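You operate a simulated robot arm through the tools that you are given. There is no shell and no other tool. Be economical: measure what you need, move in short steps, check, and stop when the job is done.

Carry out the task below with a simulated robot arm. There is one attempt and no reset: what you move stays moved.

TASK
Shut the upper desk drawer.

It is judged by the outcome, as a careful person would: the job done as asked, and still so three seconds after it is handed in. It fails if anything else is knocked over, pushed out of place, dropped, spilled or broken.

THE ROBOT
A 6-joint arm with a two-finger parallel gripper, fixed in place. Base frame: the origin is at the foot of the arm, x ahead of it, y to its left, z up. Lengths are in cm, angles in degrees, forces in N, time in s.
Its first joint turns from -66.0 to 66.0 degrees. Payload 2.9 kg.
Tool frame: the origin (TCP) lies between the finger pads and is the grasp point; the fingertips stand 3 cm ahead of it; z points along the fingers, y is the line along which they close. The gripper opens to 11 cm. The fingers are 2 cm wide and 1 cm thick; the gripper's body (4.8 by 11.2 cm) begins 5.5 cm behind the TCP.
Orientation is told as [roll, pitch, yaw] about the base's x, y, z axes, in that order, counted from this pose: with the fingers straight down and closing along the base's y, the tool's x points along the base's -x, its y along +y and its z along -z.

THE INTERFACE
- The arm moves only by the tool arm_command. Its argument "targets" is a list of rows, each a list of 3 entries, a list of its own where there are three numbers: the opening, from 0 (shut) to 1 (fully open), then the shift along the tool's x, y, z in cm, then the turn, a rotation vector about the tool's x, y, z in rad. In form: [[jaw, [tx, ty, tz], [ax, ay, az]], ...]. A call has 1 to 10 rows; each row shifts and turns the commanded pose from where the row before left it, along the tool's axes as they then stand. A row lasts 0.2 s, in which the tool goes at most 5 cm and 8.6 degrees; a call with a longer step from one row to the next is refused whole, and so is a gripper value outside its range. A pose out of reach is approached as far as the arm can. The call stops where the force on the tool passes 40 N (or 10 N more than at its start, if that is more) or the arm is blocked; 0.2 s more then pass. The fingers move at their own pace (about 10.8 cm/s each) and stop on an object; they squeeze with about 26 N. The grip force told is the motor's: it shows also when the fingers shut on nothing. Time passes only in rows, and 0.2 s behind the last, so rows that do not move let the fingers close. It gives the time, the measured TCP pose, the force on the tool (base axes), the opening and the grip force at its end, in the units of the frame above (readings bear some noise), and new pictures: "show" is both (left out), scene, wrist or none.
- Cameras (640 x 400 px; columns grow to the right, rows downward): "scene" is fixed at [6.27, 44.37, 137.15]; the picture's right is [-0.76, -0.65, 0.00], its down [-0.53, 0.61, -0.59] and it looks along [0.39, -0.45, -0.81] (base axes); focal length 308 px, centre (320, 200). "wrist" rides on the gripper at [-3.6, 0, -5.7] in the tool frame; the picture's right is [0.00, -1.00, 0.00], its down [0.97, 0.00, -0.24] and it looks along [0.24, 0.00, 0.97] (tool axes); focal length 218 px, centre (320, 200).
- locate(camera, pixels): for up to 12 pixels [column, row] of the newest picture of that camera ("zoom" is the newest enlarged one), the place [x, y, z] in the base frame of the surface seen there, good to about 0.3 cm, but the place of the scene camera against the robot may be out by one fixed shift of up to 1.8 cm in any direction. No time passes.
- close_up(camera, box): a new picture of the part [left, top, right, bottom] of that camera's present view, enlarged. No time passes.
- job_done(): hands the job in; it is judged then, once.

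Work in short steps. Measure before you move; look again where a grasp or a placing could have gone wrong, and mend it. You have 60 turns and 120 pictures in all, the two below and enlarged ones among them. Open the gripper and draw the arm clear of the work before you hand the job in, unless the task says otherwise; then end with one line.

The tools are called after ">>>" as name(argument=value, ...) on one line, values as JSON. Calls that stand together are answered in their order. arm_command: Moves the arm, as the interface text tells. Its arguments: {"type":"object","properties":{"targets":{"type":"array"},"show":{"type":"string","enum":["both","scene","wrist","none"]}},"required":["targets"]} The other tools are called the same way: locate (camera, pixels) gives the place of the surface under pixels of a picture; close_up (camera, box) takes an enlarged picture of a part of a camera's view; job_done () hands the job in.

At the start:

```text
t: 0.0
position: [48.14, 15.26, 89.27]
orientation: [0.0, 0.1, 0.0]
wrist_force: [0.4, -0.4, 0.3]
width: 11.0
gripper_force: 0.1
```

scene: 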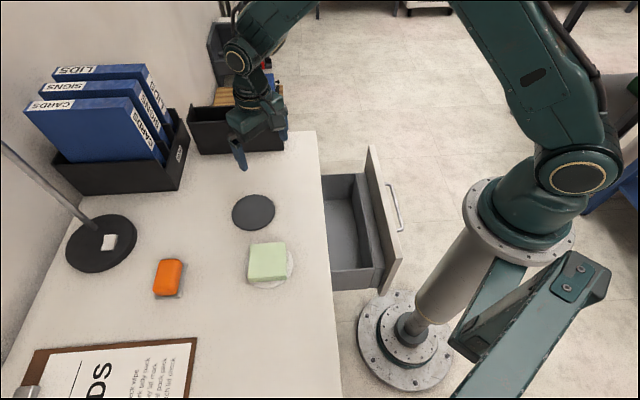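
wrist: 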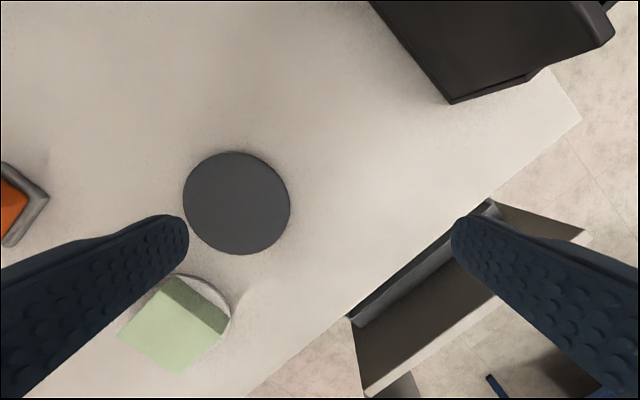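

The drawer stands open off the desk edge, with its front panel from about (370,150) to (395,285) and the handle at (393,205). I'll measure these points and take a closer look.

>>> locate(camera="scene", pixels=[[370, 149], [402, 260], [378, 200], [388, 186], [400, 228], [323, 180], [330, 285], [345, 230], [318, 140], [385, 255], [340, 380], [360, 180]])

>>> close_up(camera="scene", box=[300, 120, 460, 310])

>>> locate(camera="wrist", pixels=[[368, 393], [495, 300], [355, 325], [485, 205], [580, 120], [583, 233], [250, 393], [500, 385], [440, 330]])

```text
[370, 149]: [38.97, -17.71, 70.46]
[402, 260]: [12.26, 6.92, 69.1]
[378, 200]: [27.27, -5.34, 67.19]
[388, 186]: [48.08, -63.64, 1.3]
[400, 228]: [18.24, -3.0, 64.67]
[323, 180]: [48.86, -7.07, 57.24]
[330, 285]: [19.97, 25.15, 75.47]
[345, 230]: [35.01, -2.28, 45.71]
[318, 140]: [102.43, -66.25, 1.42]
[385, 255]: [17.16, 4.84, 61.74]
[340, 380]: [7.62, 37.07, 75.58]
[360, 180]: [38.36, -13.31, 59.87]
```

```text
2.11 times, centred on (380, 215) of scene
```

zoom: 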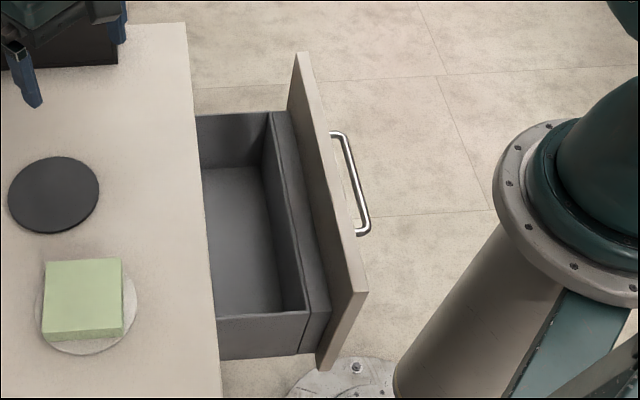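

```text
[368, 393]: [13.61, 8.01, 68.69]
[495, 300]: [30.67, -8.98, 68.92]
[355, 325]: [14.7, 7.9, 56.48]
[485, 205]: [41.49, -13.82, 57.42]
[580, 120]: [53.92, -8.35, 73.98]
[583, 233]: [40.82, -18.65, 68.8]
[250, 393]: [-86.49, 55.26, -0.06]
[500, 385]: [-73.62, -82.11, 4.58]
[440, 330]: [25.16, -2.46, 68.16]
```

Wrist-camera points put the panel's top edge from (13.6,8.0) to (40.8,-18.7) at z≈68.8, so the closing direction is about (+.707,+.707). I'll locate the handle, and yaw the tool 45° in place with the gripper shutting.

>>> locate(camera="zoom", pixels=[[336, 134], [364, 232], [347, 175], [356, 205], [300, 56], [365, 290], [320, 365], [305, 315], [295, 100]])

>>> arm_command(targets=[[0, [0, 0, 0], [0, 0, -0.131]], [0, [0, 0, 0], [0, 0, -0.131]], [0, [0, 0, 0], [0, 0, -0.131]], [0, [0, 0, 0], [0, 0, -0.131]], [0, [0, 0, 0], [0, 0, -0.131]], [0, [0, 0, 0], [0, 0, -0.13]]])

```text
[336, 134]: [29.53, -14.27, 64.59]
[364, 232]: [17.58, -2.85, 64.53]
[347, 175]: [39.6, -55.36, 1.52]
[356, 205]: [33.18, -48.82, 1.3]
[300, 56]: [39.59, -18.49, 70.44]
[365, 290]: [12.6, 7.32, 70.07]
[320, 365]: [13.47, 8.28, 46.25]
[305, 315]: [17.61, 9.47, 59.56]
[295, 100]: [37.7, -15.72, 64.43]
```

```text
t: 1.4
position: [48.01, 15.28, 89.25]
orientation: [-0.1, 0.1, 45.2]
wrist_force: [0.1, -0.3, -1.0]
width: 0.0
gripper_force: 25.9
```

scene: 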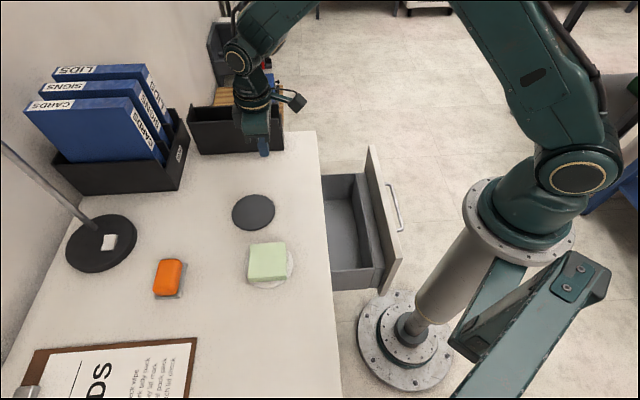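
wrist: 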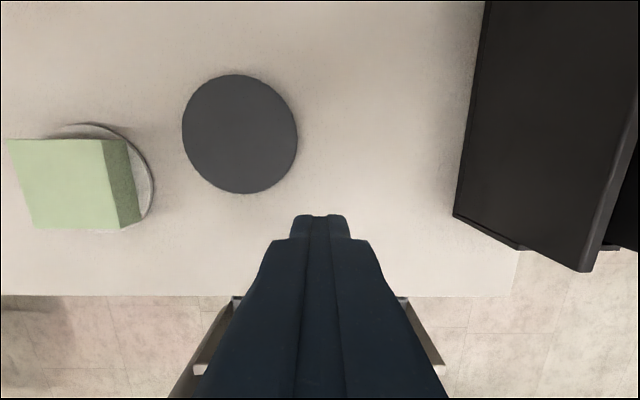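

Yaw is aligned: the desk edge is now level in the wrist picture (row 295), and the handle is at about z 63–64.6. I'll retract along tool +x over the drawer to the outside.

>>> arm_command(targets=[[0, [4, 0, 0], [0, 0, 0]], [0, [4, 0, 0], [0, 0, 0]], [0, [4, 0, 0], [0, 0, 0]], [0, [4, 0, 0], [0, 0, 0]], [0, [4, 0, 0], [0, 0, 0]], [0, [4, 0, 0], [0, 0, 0]], [0, [4, 0, 0], [0, 0, 0]], [0, [4, 0, 0], [0, 0, 0]], [0, [4, 0, 0], [0, 0, 0]]])

```text
t: 3.4
position: [23.03, -10.56, 89.34]
orientation: [0.0, 0.0, 45.1]
wrist_force: [-0.4, -0.2, 0.2]
width: 0.0
gripper_force: 25.6
out of reach, approached as far as the arm can: row 9
```

scene: 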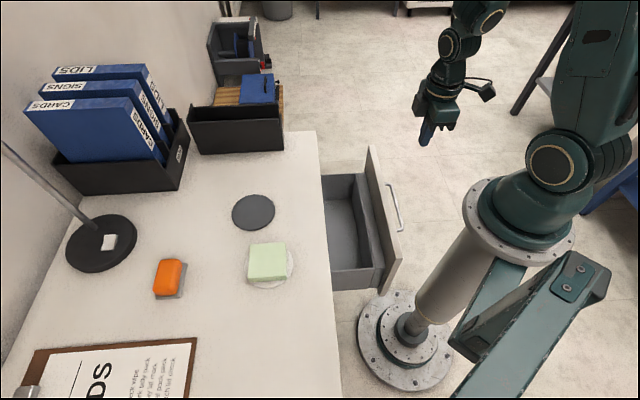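
wrist: 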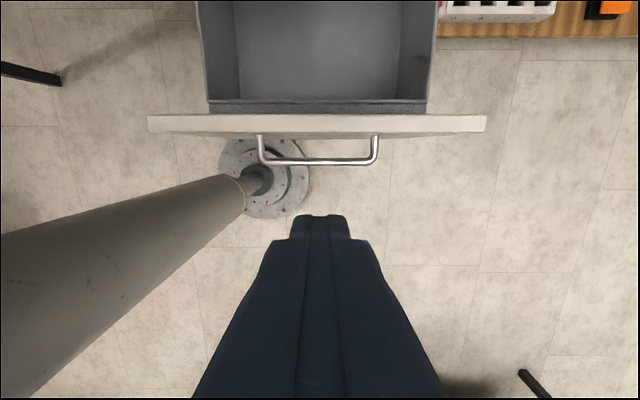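

The tool is now outside the drawer, with the panel face ahead (row ~125) and the handle at row ~160 in the wrist view. I'll measure both precisely from here.

>>> locate(camera="wrist", pixels=[[149, 124], [485, 124], [318, 116], [318, 133], [318, 161], [262, 158], [376, 158], [318, 106], [215, 95]])

```text
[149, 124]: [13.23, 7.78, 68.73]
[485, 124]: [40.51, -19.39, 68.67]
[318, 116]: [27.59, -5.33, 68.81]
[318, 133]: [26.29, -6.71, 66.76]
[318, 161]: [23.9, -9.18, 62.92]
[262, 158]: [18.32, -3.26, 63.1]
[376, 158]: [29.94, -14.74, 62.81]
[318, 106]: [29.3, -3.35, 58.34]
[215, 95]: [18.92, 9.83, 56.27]
```

Outer face is at x+y≈19.6, top z≈68.8, and the handle bar stands 3.5 cm out at z≈63, so I'll push on the strip above it. First I'll lower somewhat and tilt the tool toward the drawer to see how far it reaches.

>>> arm_command(targets=[[0, [0, 0, 4], [0, 0, 0]], [0, [0, 0, 4], [0, 0, 0]], [0, [0, 0, 4], [0, 0, 0]], [0, [0, 0, 0], [0, -0.13, 0]], [0, [0, 0, 0], [0, -0.13, 0]], [0, [0, 0, 0], [0, -0.13, 0]], [0, [0, 0, 0], [0, -0.13, 0]]])

```text
t: 5.0
position: [23.43, -10.66, 77.32]
orientation: [-0.1, -29.8, 45.1]
wrist_force: [0.3, -0.4, -0.2]
width: 0.02
gripper_force: 26.0
out of reach, approached as far as the arm can: row 1
```

scene: 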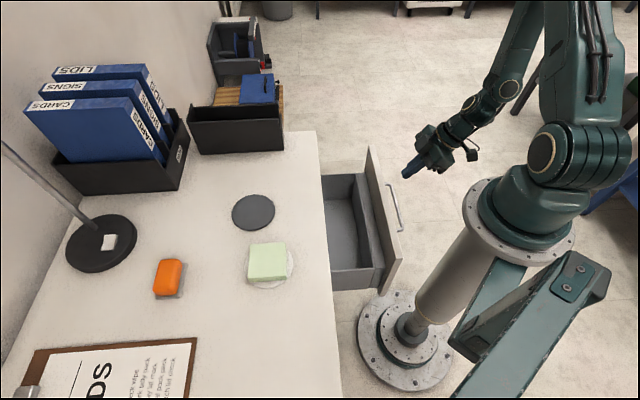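
wrist: 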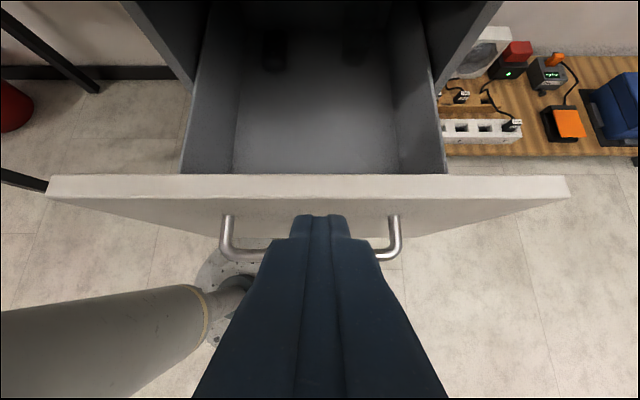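

Tilt is working at 30°, with the TCP at z 77.3 and the fingers centred in front of the panel. I'll tilt to 45° and drop about 9 cm so the tips end near z 66, above the handle and about 2 cm off the face.

>>> arm_command(targets=[[0, [0, 0, 0], [0, -0.13, 0]], [0, [0, 0, 0], [0, -0.135, 0]], [0, [2.1, 0, 2.1], [0, 0, 0]], [0, [2.1, 0, 2.1], [0, 0, 0]], [0, [2.0, 0, 2.0], [0, 0, 0]]])

```text
t: 6.2
position: [24.7, -10.28, 68.65]
orientation: [0.0, -44.9, 45.0]
wrist_force: [0.3, -0.3, -0.2]
width: 0.0
gripper_force: 25.6
out of reach, approached as far as the arm can: row 2
```

scene: 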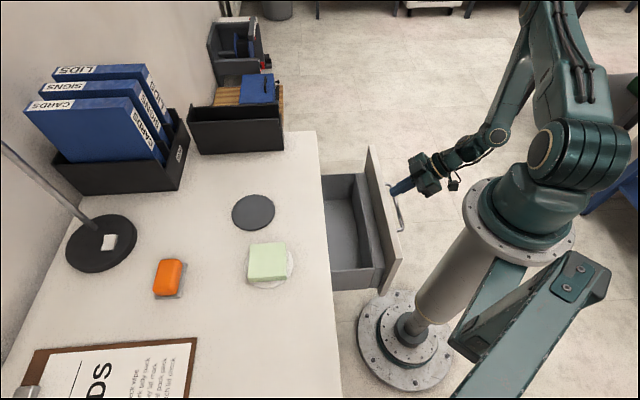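
wrist: 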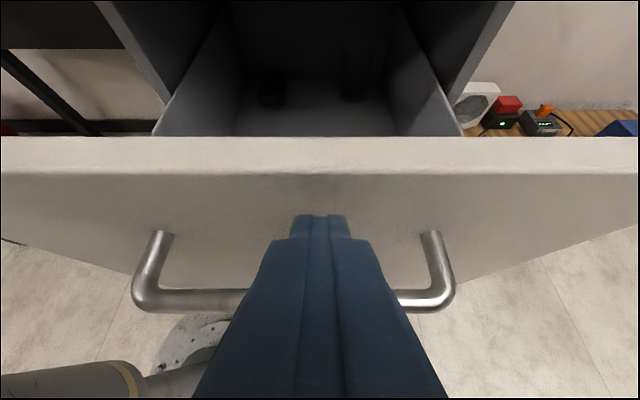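

Tips are about 1 cm off the face above the handle (tip at (320,220), clear of the bar at row 295). I'll push along the drawer's axis in small steps.

>>> arm_command(targets=[[0, [-0.7, 0, 0.7], [0, 0, 0]], [0, [-0.7, 0, 0.7], [0, 0, 0]], [0, [-0.7, 0, 0.7], [0, 0, 0]], [0, [-0.7, 0, 0.7], [0, 0, 0]], [0, [-0.7, 0, 0.7], [0, 0, 0]], [0, [-0.7, 0, 0.7], [0, 0, 0]]])

```text
t: 7.6
position: [28.77, -5.88, 68.55]
orientation: [0.0, -45.0, 45.2]
wrist_force: [0.6, -1.1, 0.1]
width: 0.0
gripper_force: 26.3
```

scene: 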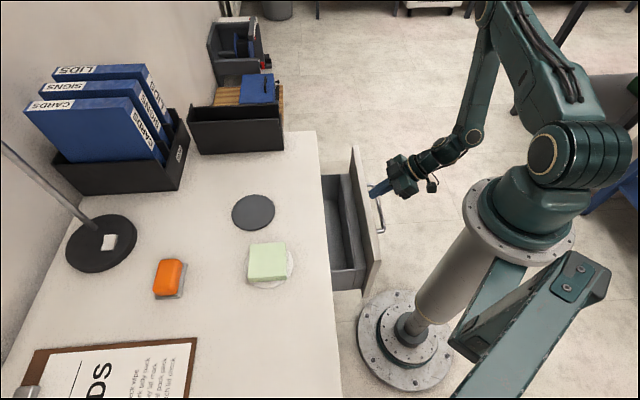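
wrist: 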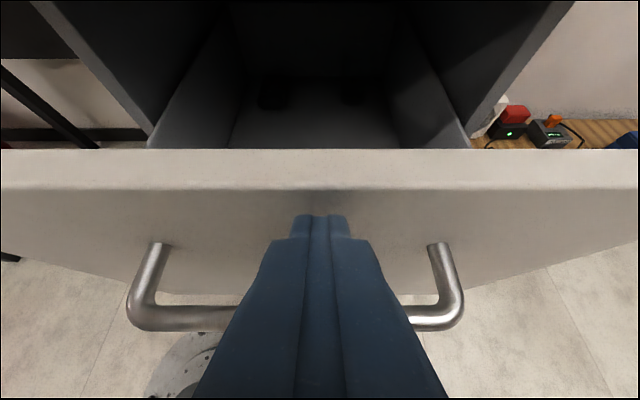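

The drawer slides easily, about 5 cm so far, with little force. I'll measure the cabinet front and desk edge to see how much is left and whether the desk top overhangs.

>>> locate(camera="wrist", pixels=[[320, 165], [320, 188], [148, 130], [475, 130], [40, 12], [572, 12], [500, 80], [120, 100]])

>>> locate(camera="scene", pixels=[[320, 160], [325, 220], [333, 270], [355, 160], [377, 255]])

```text
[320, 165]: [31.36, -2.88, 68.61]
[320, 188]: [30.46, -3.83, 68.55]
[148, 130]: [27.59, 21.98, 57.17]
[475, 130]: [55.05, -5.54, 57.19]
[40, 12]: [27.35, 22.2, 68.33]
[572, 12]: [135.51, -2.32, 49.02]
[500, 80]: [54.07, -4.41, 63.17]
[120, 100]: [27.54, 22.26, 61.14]
```

```text
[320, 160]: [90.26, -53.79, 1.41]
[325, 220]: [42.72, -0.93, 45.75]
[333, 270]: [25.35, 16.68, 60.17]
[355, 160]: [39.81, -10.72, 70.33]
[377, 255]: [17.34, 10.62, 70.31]
```

The cabinet front is at x+y≈49.6 and the desk edge at about 45.4, so about 14.5 cm remains and the top overhangs slightly. I'll back off 1 cm and tilt to 60° for clearance under the edge, then push on.

>>> arm_command(targets=[[0, [0.7, 0, -0.7], [0, 0, 0]], [0, [0, 0, 0], [0, -0.13, 0]], [0, [0, 0, 0], [0, -0.131, 0]], [0, [0.5, 0, 0.3], [0, 0, 0]], [0, [-0.5, 0, 0.87], [0, 0, 0]], [0, [-0.5, 0, 0.87], [0, 0, 0]], [0, [-0.5, 0, 0.87], [0, 0, 0]], [0, [-0.5, 0, 0.87], [0, 0, 0]], [0, [-0.5, 0, 0.87], [0, 0, 0]], [0, [-0.5, 0, 0.87], [0, 0, 0]]])

```text
t: 9.8
position: [32.47, -2.37, 67.98]
orientation: [0.0, -59.9, 45.0]
wrist_force: [-0.1, 0.3, -1.2]
width: 0.0
gripper_force: 25.4
```

scene: 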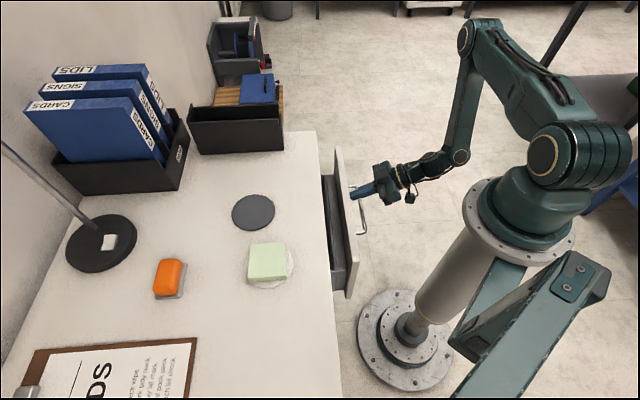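
wrist: 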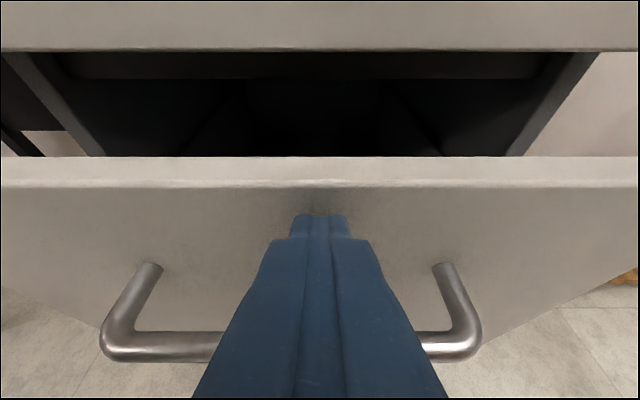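

The tool tracks well, the panel is about 9 cm from closing, and the view shows the tips passing under the desk edge. I'll push 7 cm more.

>>> arm_command(targets=[[0, [-0.5, 0, 0.87], [0, 0, 0]], [0, [-0.5, 0, 0.87], [0, 0, 0]], [0, [-0.5, 0, 0.87], [0, 0, 0]], [0, [-0.5, 0, 0.87], [0, 0, 0]], [0, [-0.5, 0, 0.87], [0, 0, 0]], [0, [-0.5, 0, 0.87], [0, 0, 0]], [0, [-0.5, 0, 0.87], [0, 0, 0]]])

```text
t: 11.4
position: [37.34, 2.54, 67.95]
orientation: [0.0, -59.9, 45.1]
wrist_force: [0.0, -0.3, 0.0]
width: 0.0
gripper_force: 25.4
```

scene: 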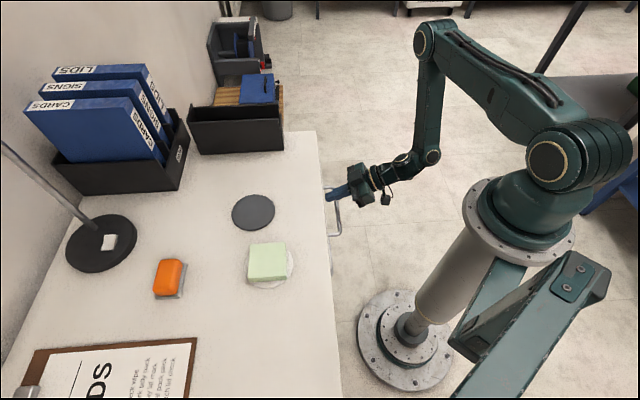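
wrist: 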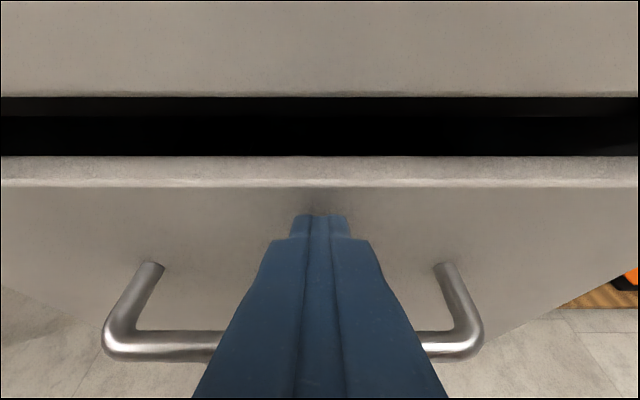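

The gap is down to about 2 cm. I'll push in half-centimetre steps until the force shows the stop.

>>> arm_command(targets=[[0, [-0.25, 0, 0.43], [0, 0, 0]], [0, [-0.25, 0, 0.43], [0, 0, 0]], [0, [-0.25, 0, 0.43], [0, 0, 0]], [0, [-0.25, 0, 0.43], [0, 0, 0]], [0, [-0.25, 0, 0.43], [0, 0, 0]], [0, [-0.25, 0, 0.43], [0, 0, 0]]])

```text
t: 12.3
position: [38.06, 3.5, 67.83]
orientation: [0.4, -59.5, 44.5]
wrist_force: [-10.0, -8.1, 4.2]
width: 0.01
gripper_force: 26.6
stopped in row 4: the force on the tool passed its limit (the readings are from after the stop); the commanded pose is now the measured one
```

scene: 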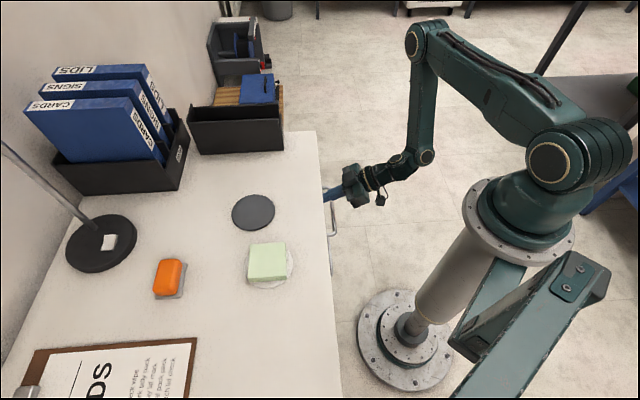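
wrist: 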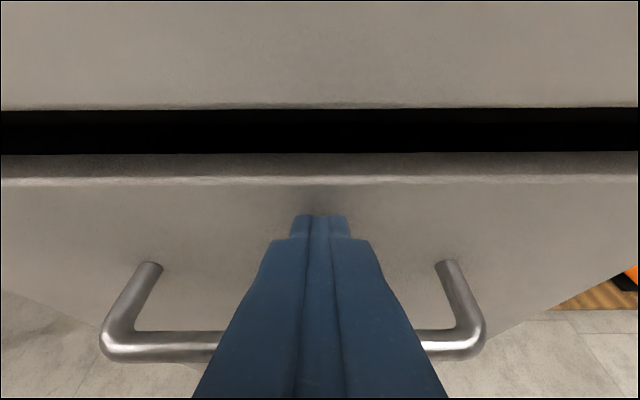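

The push stopped on force after about 1.2 cm more. I'll check whether the panel has met the cabinet or something else is blocking.

>>> locate(camera="wrist", pixels=[[320, 160], [320, 175], [320, 195], [320, 106], [320, 95], [320, 130], [100, 135], [600, 130], [320, 50]])

>>> close_up(camera="wrist", box=[200, 80, 440, 230])

>>> close_up(camera="scene", box=[290, 140, 410, 290])

```text
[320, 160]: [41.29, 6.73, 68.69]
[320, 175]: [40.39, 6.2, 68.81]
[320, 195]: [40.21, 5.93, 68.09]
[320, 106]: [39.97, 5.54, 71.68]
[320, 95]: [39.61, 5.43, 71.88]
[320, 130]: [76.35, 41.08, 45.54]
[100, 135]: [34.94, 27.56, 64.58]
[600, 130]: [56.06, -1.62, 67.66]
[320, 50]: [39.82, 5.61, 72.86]
```

```text
2.67 times, centred on (320, 155) of wrist
```

zoom: 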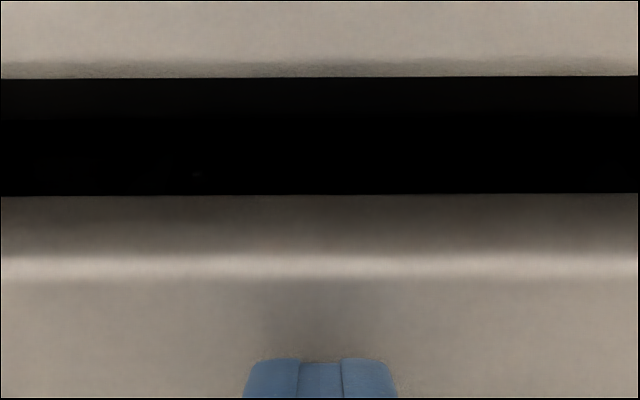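

```text
2.67 times, centred on (350, 215) of scene
```

zoom: 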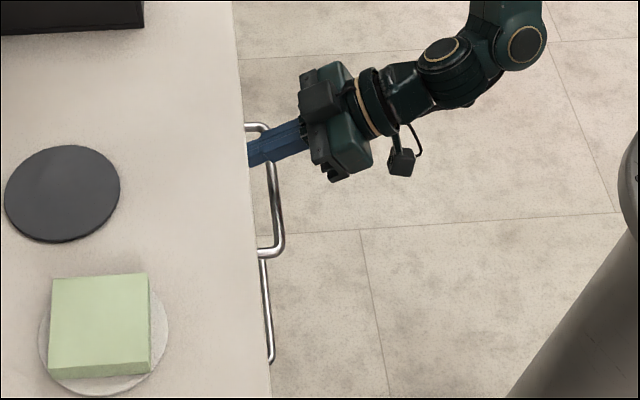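

The face is now at x+y≈46.4. The lower drawer (its handle is visible at zoom (268,310)) gives a reference for fully closed, so I'll compare handle positions.

>>> locate(camera="zoom", pixels=[[271, 190], [279, 235], [270, 358], [265, 290], [267, 330], [275, 215], [262, 250], [263, 270]])

>>> arm_command(targets=[[0, [-0.15, 0, 0.26], [0, 0, 0]], [0, [-0.15, 0, 0.26], [0, 0, 0]], [0, [-0.15, 0, 0.26], [0, 0, 0]], [0, [-0.15, 0, 0.26], [0, 0, 0]]], show="wrist")

```text
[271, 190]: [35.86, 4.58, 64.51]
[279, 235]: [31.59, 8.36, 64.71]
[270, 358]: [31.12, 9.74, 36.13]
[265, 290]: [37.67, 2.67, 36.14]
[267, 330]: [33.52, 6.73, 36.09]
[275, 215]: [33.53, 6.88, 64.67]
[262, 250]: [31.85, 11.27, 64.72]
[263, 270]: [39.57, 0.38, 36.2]
```

```text
t: 12.7
position: [38.13, 3.57, 67.7]
orientation: [0.5, -59.3, 44.1]
wrist_force: [-7.4, -6.1, 1.9]
width: 0.0
gripper_force: 26.1
stopped in row 1: the force on the tool passed its limit (the readings are from after the stop); the commanded pose is now the measured one
```

wrist: 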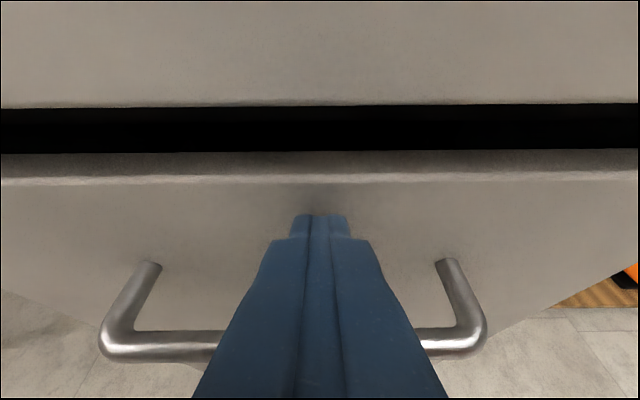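

Upper handle bar (x+y≈40.3) matches the closed lower drawer's (≈40.3) and the panel is against a hard stop, so it is shut. I'll back straight out and open the gripper once clear.

>>> arm_command(targets=[[0, [0.5, 0, -0.87], [0, 0, 0]], [0, [0.5, 0, -0.87], [0, 0, 0]], [0, [1, 0, -1.74], [0, 0, 0]], [0, [1, 0, -1.74], [0, 0, 0]], [0, [1, 0, -1.74], [0, 0, 0]], [0, [1, 0, -1.74], [0, 0, 0]], [1, [0, 0, 0], [0, 0, 0]], [1, [0, 0, 0], [0, 0, 0]], [1, [0, 0, 0], [0, 0, 0]]])

```text
t: 14.7
position: [31.01, -3.41, 67.89]
orientation: [0.5, -59.4, 44.2]
wrist_force: [0.5, 0.3, 0.5]
width: 11.02
gripper_force: 0.0
```

scene: 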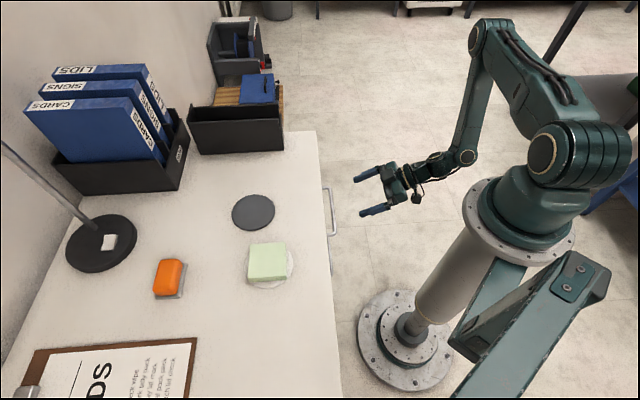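
wrist: 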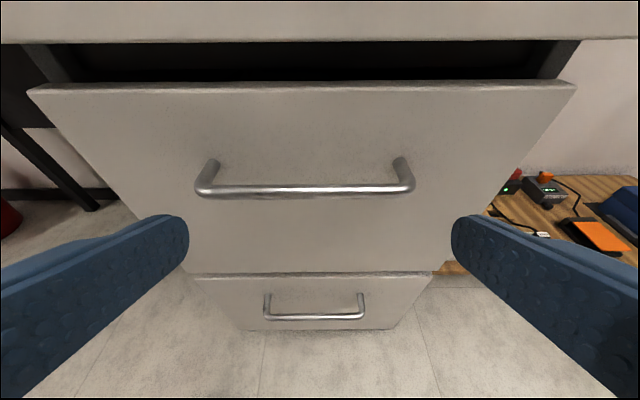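

The tool is clear and the desk is undisturbed. I'll verify that the drawer hasn't rebounded by comparing both panel faces.

>>> locate(camera="wrist", pixels=[[310, 110], [310, 240], [450, 120], [160, 120], [230, 290], [400, 290], [310, 189], [315, 317], [560, 60], [45, 65], [310, 86]])

>>> close_up(camera="wrist", box=[400, 30, 600, 300])

```text
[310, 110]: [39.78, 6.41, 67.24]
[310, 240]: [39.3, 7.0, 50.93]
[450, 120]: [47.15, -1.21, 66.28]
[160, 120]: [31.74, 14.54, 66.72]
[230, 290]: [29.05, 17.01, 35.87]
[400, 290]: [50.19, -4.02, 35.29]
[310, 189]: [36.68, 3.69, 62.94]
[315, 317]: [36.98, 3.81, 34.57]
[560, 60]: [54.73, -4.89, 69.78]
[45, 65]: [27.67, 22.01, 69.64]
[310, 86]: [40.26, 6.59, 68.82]
```

```text
1.48 times, centred on (500, 165) of wrist
```

zoom: 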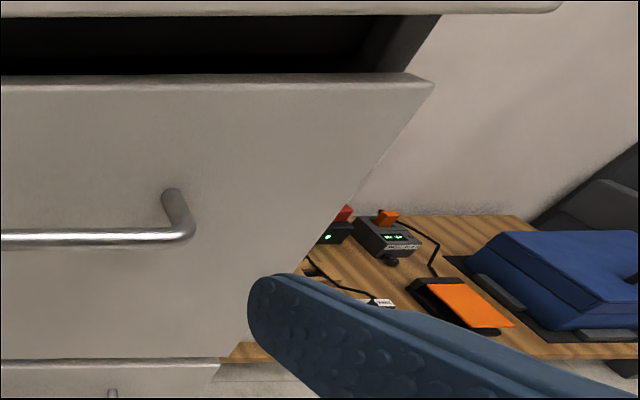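

Both drawer faces are at x+y≈46.2, so the upper one is flush with the closed lower one. Nothing else has moved and the arm is clear, so I'm handing in.

>>> job_done()

```text
The job is handed in.
```

The upper desk drawer is shut, flush with the closed lower drawer, and nothing else was disturbed.
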